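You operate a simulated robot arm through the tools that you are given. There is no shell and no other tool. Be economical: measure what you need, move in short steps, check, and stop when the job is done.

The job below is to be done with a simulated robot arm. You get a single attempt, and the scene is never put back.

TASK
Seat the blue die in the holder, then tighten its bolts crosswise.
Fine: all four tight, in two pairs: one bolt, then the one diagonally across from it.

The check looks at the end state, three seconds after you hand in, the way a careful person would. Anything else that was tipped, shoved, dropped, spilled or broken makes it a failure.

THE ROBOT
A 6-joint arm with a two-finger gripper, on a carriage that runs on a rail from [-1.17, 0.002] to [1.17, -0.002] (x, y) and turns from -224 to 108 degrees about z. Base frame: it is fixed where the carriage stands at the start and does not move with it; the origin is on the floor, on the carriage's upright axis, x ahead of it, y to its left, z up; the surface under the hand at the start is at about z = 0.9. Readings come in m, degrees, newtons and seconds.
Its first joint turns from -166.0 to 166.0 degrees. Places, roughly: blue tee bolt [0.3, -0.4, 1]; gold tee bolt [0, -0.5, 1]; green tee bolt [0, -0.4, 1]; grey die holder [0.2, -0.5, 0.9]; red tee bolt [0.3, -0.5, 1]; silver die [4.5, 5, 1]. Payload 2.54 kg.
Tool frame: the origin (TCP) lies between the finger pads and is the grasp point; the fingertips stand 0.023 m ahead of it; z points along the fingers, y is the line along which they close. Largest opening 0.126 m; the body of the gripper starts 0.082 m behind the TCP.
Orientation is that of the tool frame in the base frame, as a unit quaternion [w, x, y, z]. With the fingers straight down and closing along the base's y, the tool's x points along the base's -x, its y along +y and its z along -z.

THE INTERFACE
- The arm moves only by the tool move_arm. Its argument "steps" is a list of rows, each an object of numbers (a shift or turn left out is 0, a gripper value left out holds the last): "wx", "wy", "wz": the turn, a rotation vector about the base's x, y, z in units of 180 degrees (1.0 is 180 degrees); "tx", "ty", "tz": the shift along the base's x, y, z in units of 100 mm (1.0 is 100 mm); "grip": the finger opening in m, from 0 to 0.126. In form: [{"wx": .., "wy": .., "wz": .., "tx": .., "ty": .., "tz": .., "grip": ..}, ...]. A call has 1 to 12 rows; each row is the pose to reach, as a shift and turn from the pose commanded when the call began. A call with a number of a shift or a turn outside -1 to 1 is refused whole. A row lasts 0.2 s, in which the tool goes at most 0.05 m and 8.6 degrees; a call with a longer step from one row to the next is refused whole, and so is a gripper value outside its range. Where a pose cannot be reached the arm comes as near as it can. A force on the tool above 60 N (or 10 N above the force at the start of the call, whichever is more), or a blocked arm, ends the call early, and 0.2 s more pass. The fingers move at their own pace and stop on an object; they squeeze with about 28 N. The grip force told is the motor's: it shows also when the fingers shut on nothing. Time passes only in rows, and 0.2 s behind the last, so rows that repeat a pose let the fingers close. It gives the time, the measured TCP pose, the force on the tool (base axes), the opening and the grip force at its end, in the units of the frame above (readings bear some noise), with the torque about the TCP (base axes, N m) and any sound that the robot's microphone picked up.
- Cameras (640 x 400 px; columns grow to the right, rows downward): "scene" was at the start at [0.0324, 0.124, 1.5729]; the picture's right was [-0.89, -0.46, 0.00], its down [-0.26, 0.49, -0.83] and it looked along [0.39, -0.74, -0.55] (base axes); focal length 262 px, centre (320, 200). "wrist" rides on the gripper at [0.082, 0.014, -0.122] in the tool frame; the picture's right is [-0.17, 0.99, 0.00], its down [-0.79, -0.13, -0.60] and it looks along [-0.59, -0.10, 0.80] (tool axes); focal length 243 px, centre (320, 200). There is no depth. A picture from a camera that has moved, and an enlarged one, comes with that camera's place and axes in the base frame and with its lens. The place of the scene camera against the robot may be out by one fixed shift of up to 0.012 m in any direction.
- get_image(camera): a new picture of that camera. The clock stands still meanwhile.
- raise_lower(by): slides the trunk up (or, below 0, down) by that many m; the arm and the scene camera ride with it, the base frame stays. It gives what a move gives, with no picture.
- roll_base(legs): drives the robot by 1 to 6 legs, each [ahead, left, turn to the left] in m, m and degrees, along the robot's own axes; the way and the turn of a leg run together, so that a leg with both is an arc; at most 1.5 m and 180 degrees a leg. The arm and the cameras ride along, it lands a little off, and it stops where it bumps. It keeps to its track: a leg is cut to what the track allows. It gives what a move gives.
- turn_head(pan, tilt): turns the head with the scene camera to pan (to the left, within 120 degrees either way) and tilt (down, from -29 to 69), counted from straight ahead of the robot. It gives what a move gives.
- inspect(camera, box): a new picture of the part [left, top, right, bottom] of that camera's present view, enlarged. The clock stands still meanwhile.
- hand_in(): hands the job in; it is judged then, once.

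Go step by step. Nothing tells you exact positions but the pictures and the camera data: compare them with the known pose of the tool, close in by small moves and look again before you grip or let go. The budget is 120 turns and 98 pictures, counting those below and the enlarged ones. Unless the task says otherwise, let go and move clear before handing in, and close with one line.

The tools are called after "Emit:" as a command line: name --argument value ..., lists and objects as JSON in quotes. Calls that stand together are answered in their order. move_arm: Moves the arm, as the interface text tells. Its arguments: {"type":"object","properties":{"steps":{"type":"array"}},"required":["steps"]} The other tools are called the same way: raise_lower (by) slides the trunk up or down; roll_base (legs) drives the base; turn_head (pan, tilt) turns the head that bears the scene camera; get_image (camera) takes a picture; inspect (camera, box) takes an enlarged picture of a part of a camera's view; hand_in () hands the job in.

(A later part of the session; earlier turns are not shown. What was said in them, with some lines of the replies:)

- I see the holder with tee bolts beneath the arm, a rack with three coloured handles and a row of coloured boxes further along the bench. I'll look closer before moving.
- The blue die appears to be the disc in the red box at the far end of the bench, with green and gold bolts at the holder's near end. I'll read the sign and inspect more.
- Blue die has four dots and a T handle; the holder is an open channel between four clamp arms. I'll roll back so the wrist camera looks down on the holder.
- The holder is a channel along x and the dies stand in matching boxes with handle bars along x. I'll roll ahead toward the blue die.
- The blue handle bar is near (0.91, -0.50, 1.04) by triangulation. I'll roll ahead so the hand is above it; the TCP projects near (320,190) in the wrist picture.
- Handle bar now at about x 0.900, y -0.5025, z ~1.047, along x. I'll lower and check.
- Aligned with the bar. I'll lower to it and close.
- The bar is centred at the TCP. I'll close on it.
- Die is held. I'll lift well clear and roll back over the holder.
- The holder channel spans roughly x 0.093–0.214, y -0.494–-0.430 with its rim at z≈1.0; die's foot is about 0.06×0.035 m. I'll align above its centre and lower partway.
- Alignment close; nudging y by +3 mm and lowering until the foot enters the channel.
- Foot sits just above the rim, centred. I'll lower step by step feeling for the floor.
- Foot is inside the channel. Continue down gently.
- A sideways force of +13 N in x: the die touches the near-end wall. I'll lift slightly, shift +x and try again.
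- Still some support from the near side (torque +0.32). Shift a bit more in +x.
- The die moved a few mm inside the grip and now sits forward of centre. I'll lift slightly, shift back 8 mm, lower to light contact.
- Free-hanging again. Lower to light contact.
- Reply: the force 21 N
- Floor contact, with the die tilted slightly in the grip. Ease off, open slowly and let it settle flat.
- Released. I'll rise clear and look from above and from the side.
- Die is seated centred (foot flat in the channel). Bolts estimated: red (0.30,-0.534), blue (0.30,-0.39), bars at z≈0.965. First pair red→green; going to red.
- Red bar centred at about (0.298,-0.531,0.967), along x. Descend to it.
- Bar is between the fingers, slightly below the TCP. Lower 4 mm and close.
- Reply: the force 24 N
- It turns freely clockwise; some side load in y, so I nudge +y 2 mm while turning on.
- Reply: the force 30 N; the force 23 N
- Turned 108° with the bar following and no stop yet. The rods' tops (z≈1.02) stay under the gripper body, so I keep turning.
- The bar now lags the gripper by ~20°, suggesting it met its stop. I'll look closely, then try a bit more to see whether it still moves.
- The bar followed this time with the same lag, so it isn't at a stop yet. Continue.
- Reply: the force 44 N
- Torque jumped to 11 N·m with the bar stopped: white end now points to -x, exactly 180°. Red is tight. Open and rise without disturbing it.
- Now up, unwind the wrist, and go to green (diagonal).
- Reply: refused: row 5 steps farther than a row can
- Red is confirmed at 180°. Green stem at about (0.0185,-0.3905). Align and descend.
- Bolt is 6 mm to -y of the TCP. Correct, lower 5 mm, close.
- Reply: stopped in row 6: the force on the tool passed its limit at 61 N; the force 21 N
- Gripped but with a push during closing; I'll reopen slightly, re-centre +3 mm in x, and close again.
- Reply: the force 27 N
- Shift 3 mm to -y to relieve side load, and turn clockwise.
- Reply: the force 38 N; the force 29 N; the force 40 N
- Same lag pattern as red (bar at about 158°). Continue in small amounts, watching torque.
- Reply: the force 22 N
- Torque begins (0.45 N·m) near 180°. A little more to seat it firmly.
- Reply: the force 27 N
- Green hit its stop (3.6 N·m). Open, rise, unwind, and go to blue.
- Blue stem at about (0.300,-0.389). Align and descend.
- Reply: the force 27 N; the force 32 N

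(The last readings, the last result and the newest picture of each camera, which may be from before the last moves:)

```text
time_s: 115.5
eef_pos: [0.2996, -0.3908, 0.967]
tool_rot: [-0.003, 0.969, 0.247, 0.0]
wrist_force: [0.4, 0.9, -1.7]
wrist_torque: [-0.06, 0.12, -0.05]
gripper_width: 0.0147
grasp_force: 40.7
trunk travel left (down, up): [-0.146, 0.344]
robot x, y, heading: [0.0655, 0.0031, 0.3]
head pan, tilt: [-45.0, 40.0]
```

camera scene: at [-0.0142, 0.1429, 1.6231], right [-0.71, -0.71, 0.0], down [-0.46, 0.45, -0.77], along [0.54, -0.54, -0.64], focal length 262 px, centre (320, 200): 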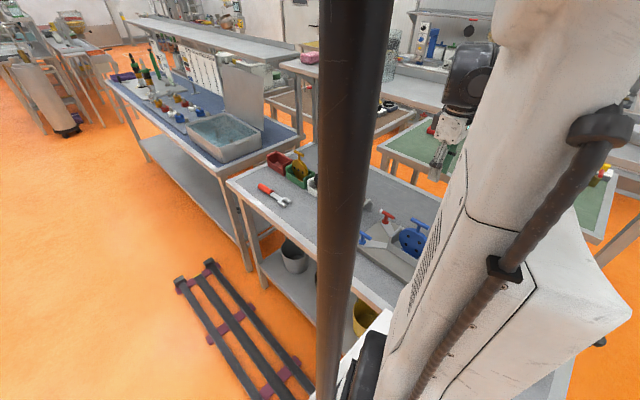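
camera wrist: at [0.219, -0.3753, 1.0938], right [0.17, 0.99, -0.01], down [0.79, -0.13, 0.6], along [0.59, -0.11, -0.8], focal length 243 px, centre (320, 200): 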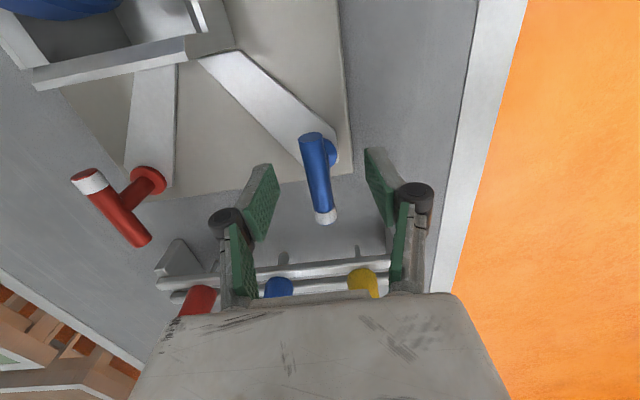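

Emit:
move_arm --steps '[{"wz": -0.04}, {"wz": -0.08}, {"wz": -0.12}, {"wz": -0.16}, {"wz": -0.2}, {"wz": -0.24}, {"wz": -0.27}, {"wz": -0.27}]'

Emit:
get_image --camera "wrist"

```text
time_s: 117.3
eef_pos: [0.2999, -0.3907, 0.9676]
tool_rot: [-0.003, 0.985, -0.174, 0.0]
wrist_force: [-1.8, 1.8, 0.4]
wrist_torque: [-0.18, 0.06, 0.02]
gripper_width: 0.0146
grasp_force: 41.1
trunk travel left (down, up): [-0.146, 0.344]
robot x, y, heading: [0.0659, -0.0004, 0.2]
head pan, tilt: [-45.0, 40.0]
```

```text
33 pictures are left
camera wrist: at [0.3717, -0.4324, 1.0884], right [-0.49, -0.87, -0.01], down [-0.7, 0.39, 0.6], along [-0.52, 0.3, -0.8], focal length 243 px, centre (320, 200)
```

wrist: 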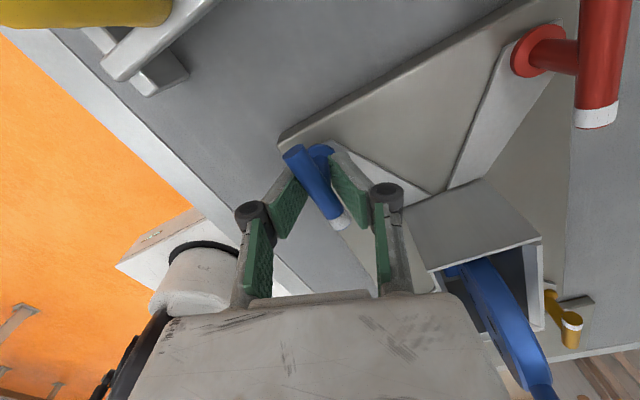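

Bar at about 178°, matching the pattern. Push to the stop.

Emit:
move_arm --steps '[{"wz": -0.03}, {"wz": -0.06}, {"wz": -0.09}, {"wz": -0.12}, {"wz": -0.12}]'

Emit:
get_image --camera "wrist"

```text
time_s: 118.5
eef_pos: [0.3012, -0.3903, 0.9658]
tool_rot: [-0.003, 0.935, -0.354, 0.0]
wrist_force: [-2.4, 16.8, -37.9]
wrist_torque: [0.0, -0.27, 4.19]
gripper_width: 0.0304
grasp_force: 44.6
trunk travel left (down, up): [-0.146, 0.344]
robot x, y, heading: [0.0684, -0.0018, 0.2]
head pan, tilt: [-45.0, 40.0]
```

```text
32 pictures are left
camera wrist: at [0.3524, -0.4557, 1.0874], right [-0.78, -0.63, -0.01], down [-0.51, 0.62, 0.6], along [-0.37, 0.47, -0.8], focal length 243 px, centre (320, 200)
```

wrist: 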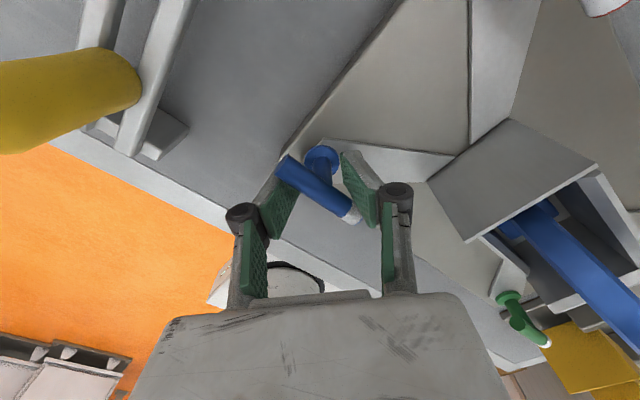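

Blue is tight (4.2 N·m at its stop). Now open, rise, unwind and go to gold.

Emit:
move_arm --steps '[{"grip": 0.06}, {"grip": 0.06}, {"grip": 0.06}]'

Emit:
raise_lower --by 0.2

Emit:
move_arm --steps '[{"wz": 0.045}, {"wz": 0.09}, {"wz": 0.135}, {"wz": 0.18}, {"wz": 0.225}, {"wz": 0.27}, {"wz": 0.315}, {"wz": 0.36}, {"wz": 0.405}, {"wz": 0.45}, {"wz": 0.495}, {"wz": 0.53}]'

Emit:
move_arm --steps '[{"wz": 0.045}, {"wz": 0.09}, {"wz": 0.135}, {"wz": 0.18}, {"wz": 0.225}, {"wz": 0.27}, {"wz": 0.315}, {"wz": 0.36}, {"wz": 0.405}, {"wz": 0.45}, {"wz": 0.495}, {"wz": 0.53}]'

Emit:
roll_base --legs '[[-0.28, 0, 0]]'

Emit:
move_arm --steps '[{"wz": 0.045, "ty": -0.3}, {"wz": 0.09, "ty": -0.6}, {"wz": 0.135, "ty": -0.9}, {"wz": 0.17, "ty": -1.0}, {"wz": 0.17, "ty": -1.0}]'

```text
time_s: 119.3
eef_pos: [0.3002, -0.391, 0.9674]
tool_rot: [-0.002, 0.935, -0.355, 0.001]
wrist_force: [-0.6, -0.4, -0.1]
wrist_torque: [0.0, -0.01, -0.02]
gripper_width: 0.0601
grasp_force: 0.0
trunk travel left (down, up): [-0.146, 0.344]
robot x, y, heading: [0.0666, -0.0004, 0.3]
head pan, tilt: [-45.0, 40.0]
```

```text
time_s: 121.4
eef_pos: [0.2986, -0.39, 1.1675]
tool_rot: [-0.003, 0.935, -0.355, 0.001]
wrist_force: [-0.4, -0.3, 0.7]
wrist_torque: [-0.01, 0.0, -0.01]
gripper_width: 0.06
grasp_force: 0.0
trunk travel left (down, up): [-0.346, 0.144]
robot x, y, heading: [0.0677, 0.0008, 0.0]
head pan, tilt: [-45.0, 40.0]
```

```text
time_s: 124.0
eef_pos: [0.3009, -0.39, 1.1684]
tool_rot: [-0.003, 0.891, 0.454, -0.001]
wrist_force: [-0.1, 0.0, -0.7]
wrist_torque: [-0.03, -0.04, -0.04]
gripper_width: 0.0601
grasp_force: 0.0
trunk travel left (down, up): [-0.346, 0.144]
robot x, y, heading: [0.0689, 0.0004, 0.2]
head pan, tilt: [-45.0, 40.0]
```

```text
time_s: 126.6
eef_pos: [0.3003, -0.3921, 1.1667]
tool_rot: [0.0, 0.264, 0.965, -0.003]
wrist_force: [-0.4, 0.4, 1.4]
wrist_torque: [-0.02, 0.01, 0.0]
gripper_width: 0.0603
grasp_force: 0.1
trunk travel left (down, up): [-0.346, 0.144]
robot x, y, heading: [0.064, 0.0011, 0.1]
head pan, tilt: [-45.0, 40.0]
```

```text
time_s: 128.6
eef_pos: [0.0231, -0.3908, 1.1668]
tool_rot: [-0.001, 0.266, 0.964, -0.003]
wrist_force: [0.7, -0.1, -0.1]
wrist_torque: [0.04, 0.01, 0.0]
gripper_width: 0.0603
grasp_force: 0.0
trunk travel left (down, up): [-0.346, 0.144]
robot x, y, heading: [-0.2107, -0.0007, 0.2]
head pan, tilt: [-45.0, 40.0]
```

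```text
time_s: 129.8
eef_pos: [0.022, -0.492, 1.1683]
tool_rot: [0.001, 0.0, 1.0, -0.004]
wrist_force: [-0.7, 0.2, 1.0]
wrist_torque: [0.01, -0.01, -0.03]
gripper_width: 0.0598
grasp_force: 0.0
trunk travel left (down, up): [-0.346, 0.144]
robot x, y, heading: [-0.2119, -0.0009, 0.1]
head pan, tilt: [-45.0, 40.0]
```

Emit:
move_arm --steps '[{"ty": -0.2, "wx": 0.0025}, {"ty": -0.39, "wx": 0.0025}, {"ty": -0.39, "wx": 0.0025}]'

Emit:
inspect --camera "wrist" --box '[260, 40, 380, 160]'

Emit:
get_image --camera "wrist"

```text
time_s: 130.6
eef_pos: [0.0232, -0.5307, 1.1673]
tool_rot: [0.0, 0.002, 1.0, 0.001]
wrist_force: [-0.3, -0.1, -0.2]
wrist_torque: [0.01, 0.02, -0.02]
gripper_width: 0.0601
grasp_force: 0.1
trunk travel left (down, up): [-0.346, 0.144]
robot x, y, heading: [-0.214, -0.0004, 0.2]
head pan, tilt: [-45.0, 40.0]
```

```text
3.33 times, centred on (320, 100) of wrist
camera zoom: at [-0.0595, -0.5169, 1.2881], right [0.17, 0.99, 0.0], down [0.79, -0.14, 0.6], along [0.59, -0.1, -0.8], focal length 809 px, centre (320, 533)
```

zoom: 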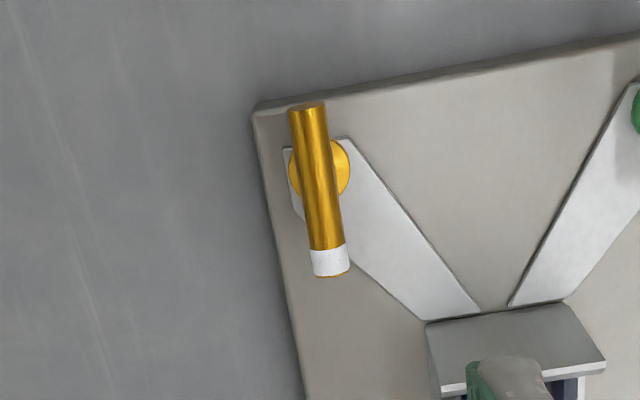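

```text
30 pictures are left
camera wrist: at [-0.0595, -0.5169, 1.2881], right [0.17, 0.99, 0.0], down [0.79, -0.14, 0.6], along [0.59, -0.1, -0.8], focal length 243 px, centre (320, 200)
```

wrist: 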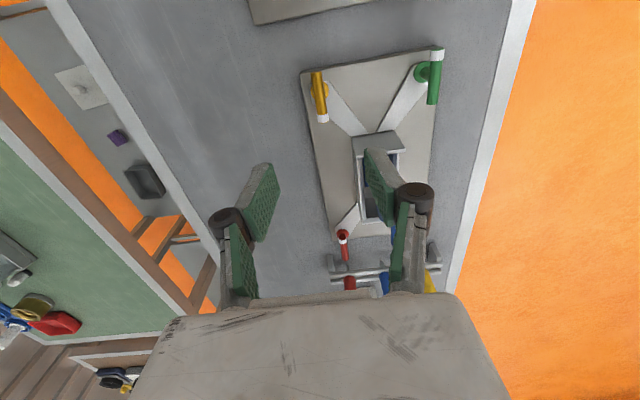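

Gold stem at about (0.019,-0.530); green is at 180°. Align and descend.

Emit:
move_arm --steps '[{"tx": -0.035}, {"tx": -0.035}]'

Emit:
raise_lower --by -0.195

Emit:
get_image --camera "wrist"

```text
time_s: 131.2
eef_pos: [0.0197, -0.5304, 1.1672]
tool_rot: [0.0, 0.003, 1.0, 0.001]
wrist_force: [0.4, 0.3, 0.0]
wrist_torque: [-0.04, 0.04, -0.03]
gripper_width: 0.0599
grasp_force: 0.2
trunk travel left (down, up): [-0.346, 0.144]
robot x, y, heading: [-0.2076, -0.0012, 0.3]
head pan, tilt: [-45.0, 40.0]
```

```text
time_s: 133.3
eef_pos: [0.0194, -0.5305, 0.9717]
tool_rot: [0.001, 0.002, 1.0, 0.001]
wrist_force: [0.2, 0.0, -0.1]
wrist_torque: [0.0, 0.03, 0.0]
gripper_width: 0.0599
grasp_force: 0.0
trunk travel left (down, up): [-0.151, 0.339]
robot x, y, heading: [-0.2097, -0.0049, -0.0]
head pan, tilt: [-45.0, 40.0]
```

```text
29 pictures are left
camera wrist: at [-0.0627, -0.5162, 1.0933], right [0.17, 0.99, 0.0], down [0.79, -0.14, 0.6], along [0.59, -0.1, -0.8], focal length 243 px, centre (320, 200)
```

wrist: 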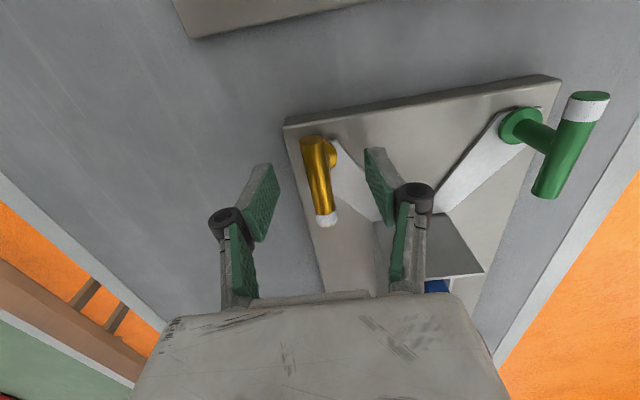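

Emit:
move_arm --steps '[{"tz": -0.04, "grip": 0.03}, {"tz": -0.04, "grip": 0.025}, {"tz": -0.04, "grip": 0.018}, {"tz": -0.04, "grip": 0.012}, {"tz": -0.04, "grip": 0.0}, {"tz": -0.04, "grip": 0.0}]'

Emit:
move_arm --steps '[{"wz": -0.04}, {"wz": -0.08}, {"wz": -0.12}, {"wz": -0.16}, {"wz": -0.2}, {"wz": -0.2}]'

```text
time_s: 134.7
eef_pos: [0.022, -0.5298, 0.9671]
tool_rot: [0.0, 0.002, 1.0, 0.001]
wrist_force: [0.8, -1.7, 2.3]
wrist_torque: [-0.09, 0.03, 0.03]
gripper_width: 0.0149
grasp_force: 41.1
trunk travel left (down, up): [-0.151, 0.339]
robot x, y, heading: [-0.2125, -0.001, 0.2]
head pan, tilt: [-45.0, 40.0]
```

```text
time_s: 136.1
eef_pos: [0.0186, -0.5308, 0.9679]
tool_rot: [0.001, 0.312, 0.95, 0.001]
wrist_force: [0.8, -8.3, 4.1]
wrist_torque: [-0.23, -0.11, 0.01]
gripper_width: 0.0149
grasp_force: 40.9
trunk travel left (down, up): [-0.151, 0.339]
robot x, y, heading: [-0.2142, -0.0002, 0.1]
head pan, tilt: [-45.0, 40.0]
```

Emit:
move_arm --steps '[{"wz": -0.04}, {"wz": -0.08}, {"wz": -0.12}, {"wz": -0.16}, {"wz": -0.2}, {"wz": -0.24}, {"wz": -0.28}, {"wz": -0.32}, {"wz": -0.32}]'

Emit:
move_arm --steps '[{"wz": -0.04}, {"wz": -0.08}, {"wz": -0.12}, {"wz": -0.16}, {"wz": -0.2}, {"wz": -0.24}, {"wz": -0.28}, {"wz": -0.32}, {"wz": -0.32}]'

Emit:
get_image --camera "wrist"

```text
time_s: 138.1
eef_pos: [0.019, -0.5299, 0.9679]
tool_rot: [0.001, 0.73, 0.683, 0.001]
wrist_force: [-4.8, -9.1, 3.5]
wrist_torque: [-0.23, 0.1, 0.06]
gripper_width: 0.0146
grasp_force: 40.7
trunk travel left (down, up): [-0.151, 0.339]
robot x, y, heading: [-0.2106, -0.0036, 0.1]
head pan, tilt: [-45.0, 40.0]
```

```text
time_s: 140.1
eef_pos: [0.0187, -0.5293, 0.9665]
tool_rot: [0.001, 0.969, 0.246, 0.001]
wrist_force: [-11.0, 2.3, -1.3]
wrist_torque: [0.01, 0.26, -0.08]
gripper_width: 0.0149
grasp_force: 41.2
trunk travel left (down, up): [-0.151, 0.339]
robot x, y, heading: [-0.2118, -0.0011, -0.1]
head pan, tilt: [-45.0, 40.0]
```

```text
28 pictures are left
camera wrist: at [0.0976, -0.5025, 1.0893], right [0.33, -0.95, 0.0], down [-0.76, -0.26, 0.6], along [-0.56, -0.2, -0.8], focal length 243 px, centre (320, 200)
```

wrist: 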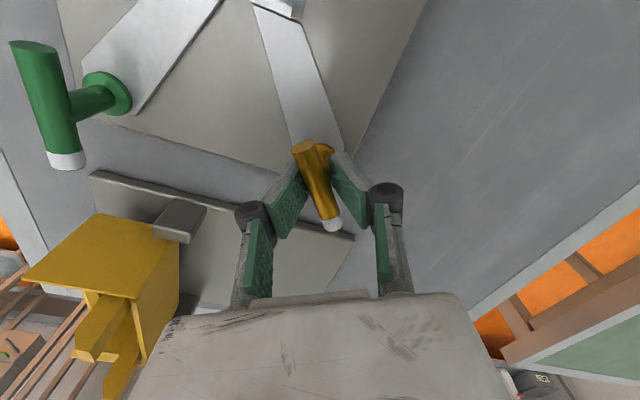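

Bar at ~145°, following. On to the stop.

Emit:
move_arm --steps '[{"wz": -0.04}, {"wz": -0.08}, {"wz": -0.12}, {"wz": -0.16}, {"wz": -0.2}, {"wz": -0.24}, {"wz": -0.27}, {"wz": -0.27}]'

Emit:
move_arm --steps '[{"wz": -0.03}, {"wz": -0.06}, {"wz": -0.09}, {"wz": -0.12}, {"wz": -0.12}]'

Emit:
get_image --camera "wrist"

```text
time_s: 141.9
eef_pos: [0.0199, -0.5298, 0.9679]
tool_rot: [0.0, 0.985, -0.174, 0.0]
wrist_force: [6.6, -2.4, 1.5]
wrist_torque: [-0.6, -0.43, 0.33]
gripper_width: 0.0148
grasp_force: 41.1
trunk travel left (down, up): [-0.151, 0.339]
robot x, y, heading: [-0.2078, 0.0029, 0.4]
head pan, tilt: [-45.0, 40.0]
```

```text
time_s: 143.1
eef_pos: [0.02, -0.5319, 0.9667]
tool_rot: [0.001, 0.935, -0.355, -0.002]
wrist_force: [-3.6, 12.8, -40.8]
wrist_torque: [-0.01, 0.09, 4.18]
gripper_width: 0.0305
grasp_force: 45.2
trunk travel left (down, up): [-0.151, 0.339]
robot x, y, heading: [-0.2089, 0.0026, 0.4]
head pan, tilt: [-45.0, 40.0]
```

```text
27 pictures are left
camera wrist: at [0.0721, -0.5947, 1.0878], right [-0.78, -0.63, 0.0], down [-0.5, 0.62, 0.6], along [-0.38, 0.47, -0.8], focal length 243 px, centre (320, 200)
```

wrist: 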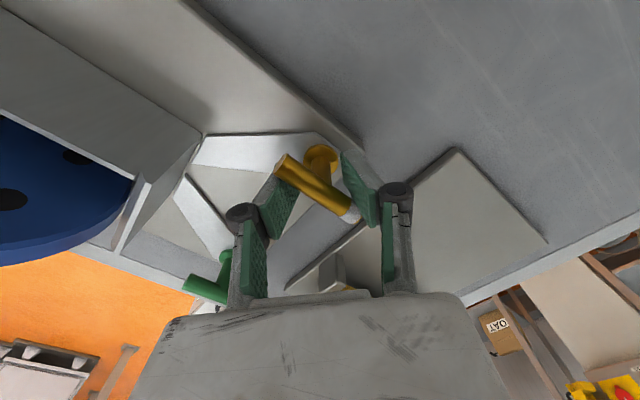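

Gold is at its stop as well (4.2 N·m). Open, rise and check all four plus the die from above.

Emit:
move_arm --steps '[{"grip": 0.06}, {"grip": 0.06}, {"grip": 0.06}]'

Emit:
raise_lower --by 0.33

Emit:
move_arm --steps '[{"wz": 0.045}, {"wz": 0.09}, {"wz": 0.135}, {"wz": 0.18}, {"wz": 0.225}, {"wz": 0.27}, {"wz": 0.315}, {"wz": 0.36}, {"wz": 0.405}, {"wz": 0.45}, {"wz": 0.495}, {"wz": 0.53}]'

Emit:
move_arm --steps '[{"wz": 0.045}, {"wz": 0.09}, {"wz": 0.135}, {"wz": 0.18}, {"wz": 0.225}, {"wz": 0.27}, {"wz": 0.315}, {"wz": 0.36}, {"wz": 0.405}, {"wz": 0.45}, {"wz": 0.495}, {"wz": 0.53}]'

Emit:
move_arm --steps '[{"wz": 0.045, "tx": -0.3}, {"wz": 0.09, "tx": -0.6}, {"wz": 0.135, "tx": -0.9}, {"wz": 0.17, "tx": -0.9}, {"wz": 0.17, "tx": -0.9}]'

Emit:
get_image --camera "wrist"

Emit:
get_image --camera "scene"

```text
time_s: 143.9
eef_pos: [0.0197, -0.5304, 0.9674]
tool_rot: [0.001, 0.935, -0.355, 0.0]
wrist_force: [-0.7, -0.1, -0.3]
wrist_torque: [-0.01, 0.0, -0.01]
gripper_width: 0.0601
grasp_force: 0.0
trunk travel left (down, up): [-0.151, 0.339]
robot x, y, heading: [-0.2095, -0.0012, -0.0]
head pan, tilt: [-45.0, 40.0]
```

```text
time_s: 147.2
eef_pos: [0.0197, -0.5296, 1.2968]
tool_rot: [0.0, 0.935, -0.355, 0.0]
wrist_force: [0.1, 0.4, -0.2]
wrist_torque: [0.01, 0.01, -0.01]
gripper_width: 0.0599
grasp_force: 0.0
trunk travel left (down, up): [-0.481, 0.009]
robot x, y, heading: [-0.2115, -0.0011, 0.1]
head pan, tilt: [-45.0, 40.0]
```

```text
time_s: 149.8
eef_pos: [0.0178, -0.5304, 1.2988]
tool_rot: [0.001, 0.891, 0.453, 0.002]
wrist_force: [-1.0, 0.0, -0.4]
wrist_torque: [0.03, 0.04, 0.02]
gripper_width: 0.0601
grasp_force: 0.1
trunk travel left (down, up): [-0.481, 0.009]
robot x, y, heading: [-0.2081, 0.0005, 0.0]
head pan, tilt: [-45.0, 40.0]
```

```text
time_s: 152.4
eef_pos: [0.0202, -0.53, 1.298]
tool_rot: [0.0, 0.265, 0.964, 0.001]
wrist_force: [-0.2, -0.1, 0.2]
wrist_torque: [0.02, 0.01, 0.01]
gripper_width: 0.0603
grasp_force: 0.1
trunk travel left (down, up): [-0.481, 0.009]
robot x, y, heading: [-0.2067, -0.0043, 0.0]
head pan, tilt: [-45.0, 40.0]
```

```text
time_s: 153.6
eef_pos: [-0.0708, -0.5301, 1.2973]
tool_rot: [0.0, 0.0, 1.0, 0.001]
wrist_force: [-0.4, 0.3, 1.0]
wrist_torque: [-0.01, 0.01, 0.02]
gripper_width: 0.0599
grasp_force: 0.1
trunk travel left (down, up): [-0.481, 0.009]
robot x, y, heading: [-0.2098, -0.0015, 0.0]
head pan, tilt: [-45.0, 40.0]
```

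```text
26 pictures are left
camera wrist: at [-0.1534, -0.5165, 1.4193], right [0.17, 0.99, 0.0], down [0.79, -0.14, 0.6], along [0.59, -0.1, -0.8], focal length 243 px, centre (320, 200)
```

wrist: 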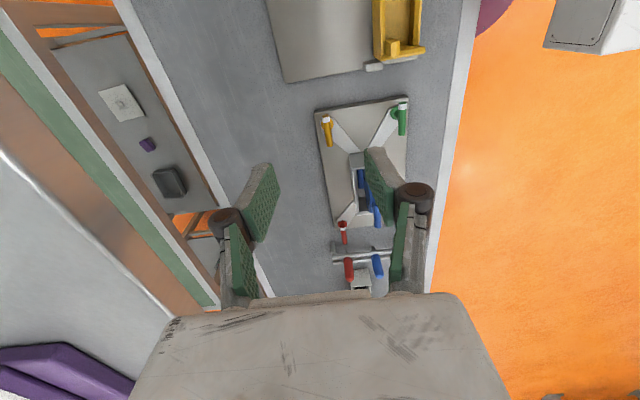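

```text
25 pictures are left
camera scene: at [-0.1597, 0.1431, 1.6691], right [-0.71, -0.71, 0.0], down [-0.46, 0.45, -0.77], along [0.54, -0.54, -0.64], focal length 262 px, centre (320, 200)
```

scene: 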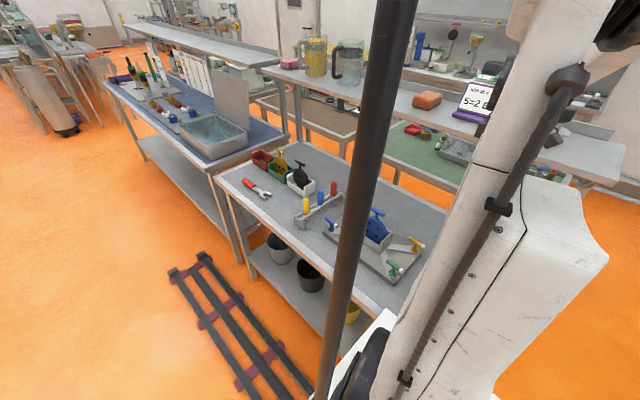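

Emit:
inspect --camera "scene" --box '[320, 195, 430, 295]'

Emit:
inspect --camera "wrist" --box '[310, 90, 430, 180]'

Emit:
move_arm --steps '[{"ty": 0.4, "grip": 0.126}, {"ty": 0.8, "grip": 0.126}, {"ty": 0.8, "grip": 0.126}]'

Emit:
inspect --camera "wrist" --box '[230, 90, 410, 270]'

```text
4.00 times, centred on (375, 245) of scene
camera zoom: at [-0.1597, 0.1431, 1.6691], right [-0.71, -0.71, 0.0], down [-0.46, 0.45, -0.77], along [0.54, -0.54, -0.64], focal length 1046 px, centre (100, 20)
```

zoom: 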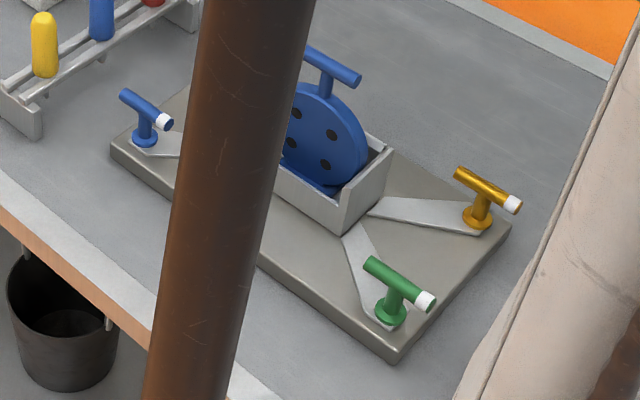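

```text
4.44 times, centred on (370, 135) of wrist
camera zoom: at [-0.1534, -0.5165, 1.4193], right [0.17, 0.99, 0.0], down [0.79, -0.14, 0.6], along [0.59, -0.1, -0.8], focal length 1078 px, centre (98, 489)
```

zoom: 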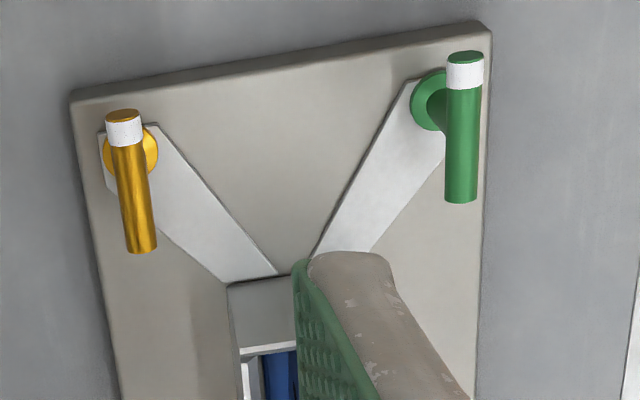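

```text
time_s: 154.4
eef_pos: [-0.071, -0.4523, 1.299]
tool_rot: [0.0, 0.001, 1.0, 0.001]
wrist_force: [0.7, 0.3, 0.0]
wrist_torque: [-0.02, 0.01, 0.01]
gripper_width: 0.1257
grasp_force: 0.1
trunk travel left (down, up): [-0.481, 0.009]
robot x, y, heading: [-0.212, -0.0015, 0.1]
head pan, tilt: [-45.0, 40.0]
```

```text
2.22 times, centred on (320, 180) of wrist
camera zoom: at [-0.1536, -0.4379, 1.4202], right [0.17, 0.99, 0.0], down [0.79, -0.14, 0.6], along [0.59, -0.1, -0.8], focal length 539 px, centre (320, 244)
```

zoom: 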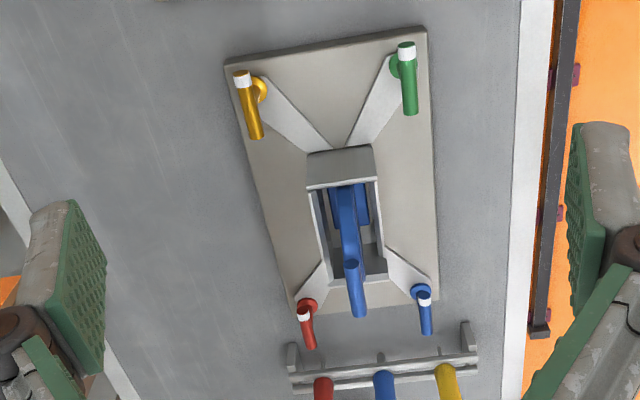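

All four white ends point to -x, at their stops. They were tightened red→green, then blue→gold. The die stands upright in the holder, the neighbouring items are undisturbed and the arm is clear, so I'm handing in.

Emit:
hand_in

```text
The job is handed in.
```

The blue die is seated in the holder and all four bolts are turned to their stops, in diagonal pairs: red then green, blue then gold.
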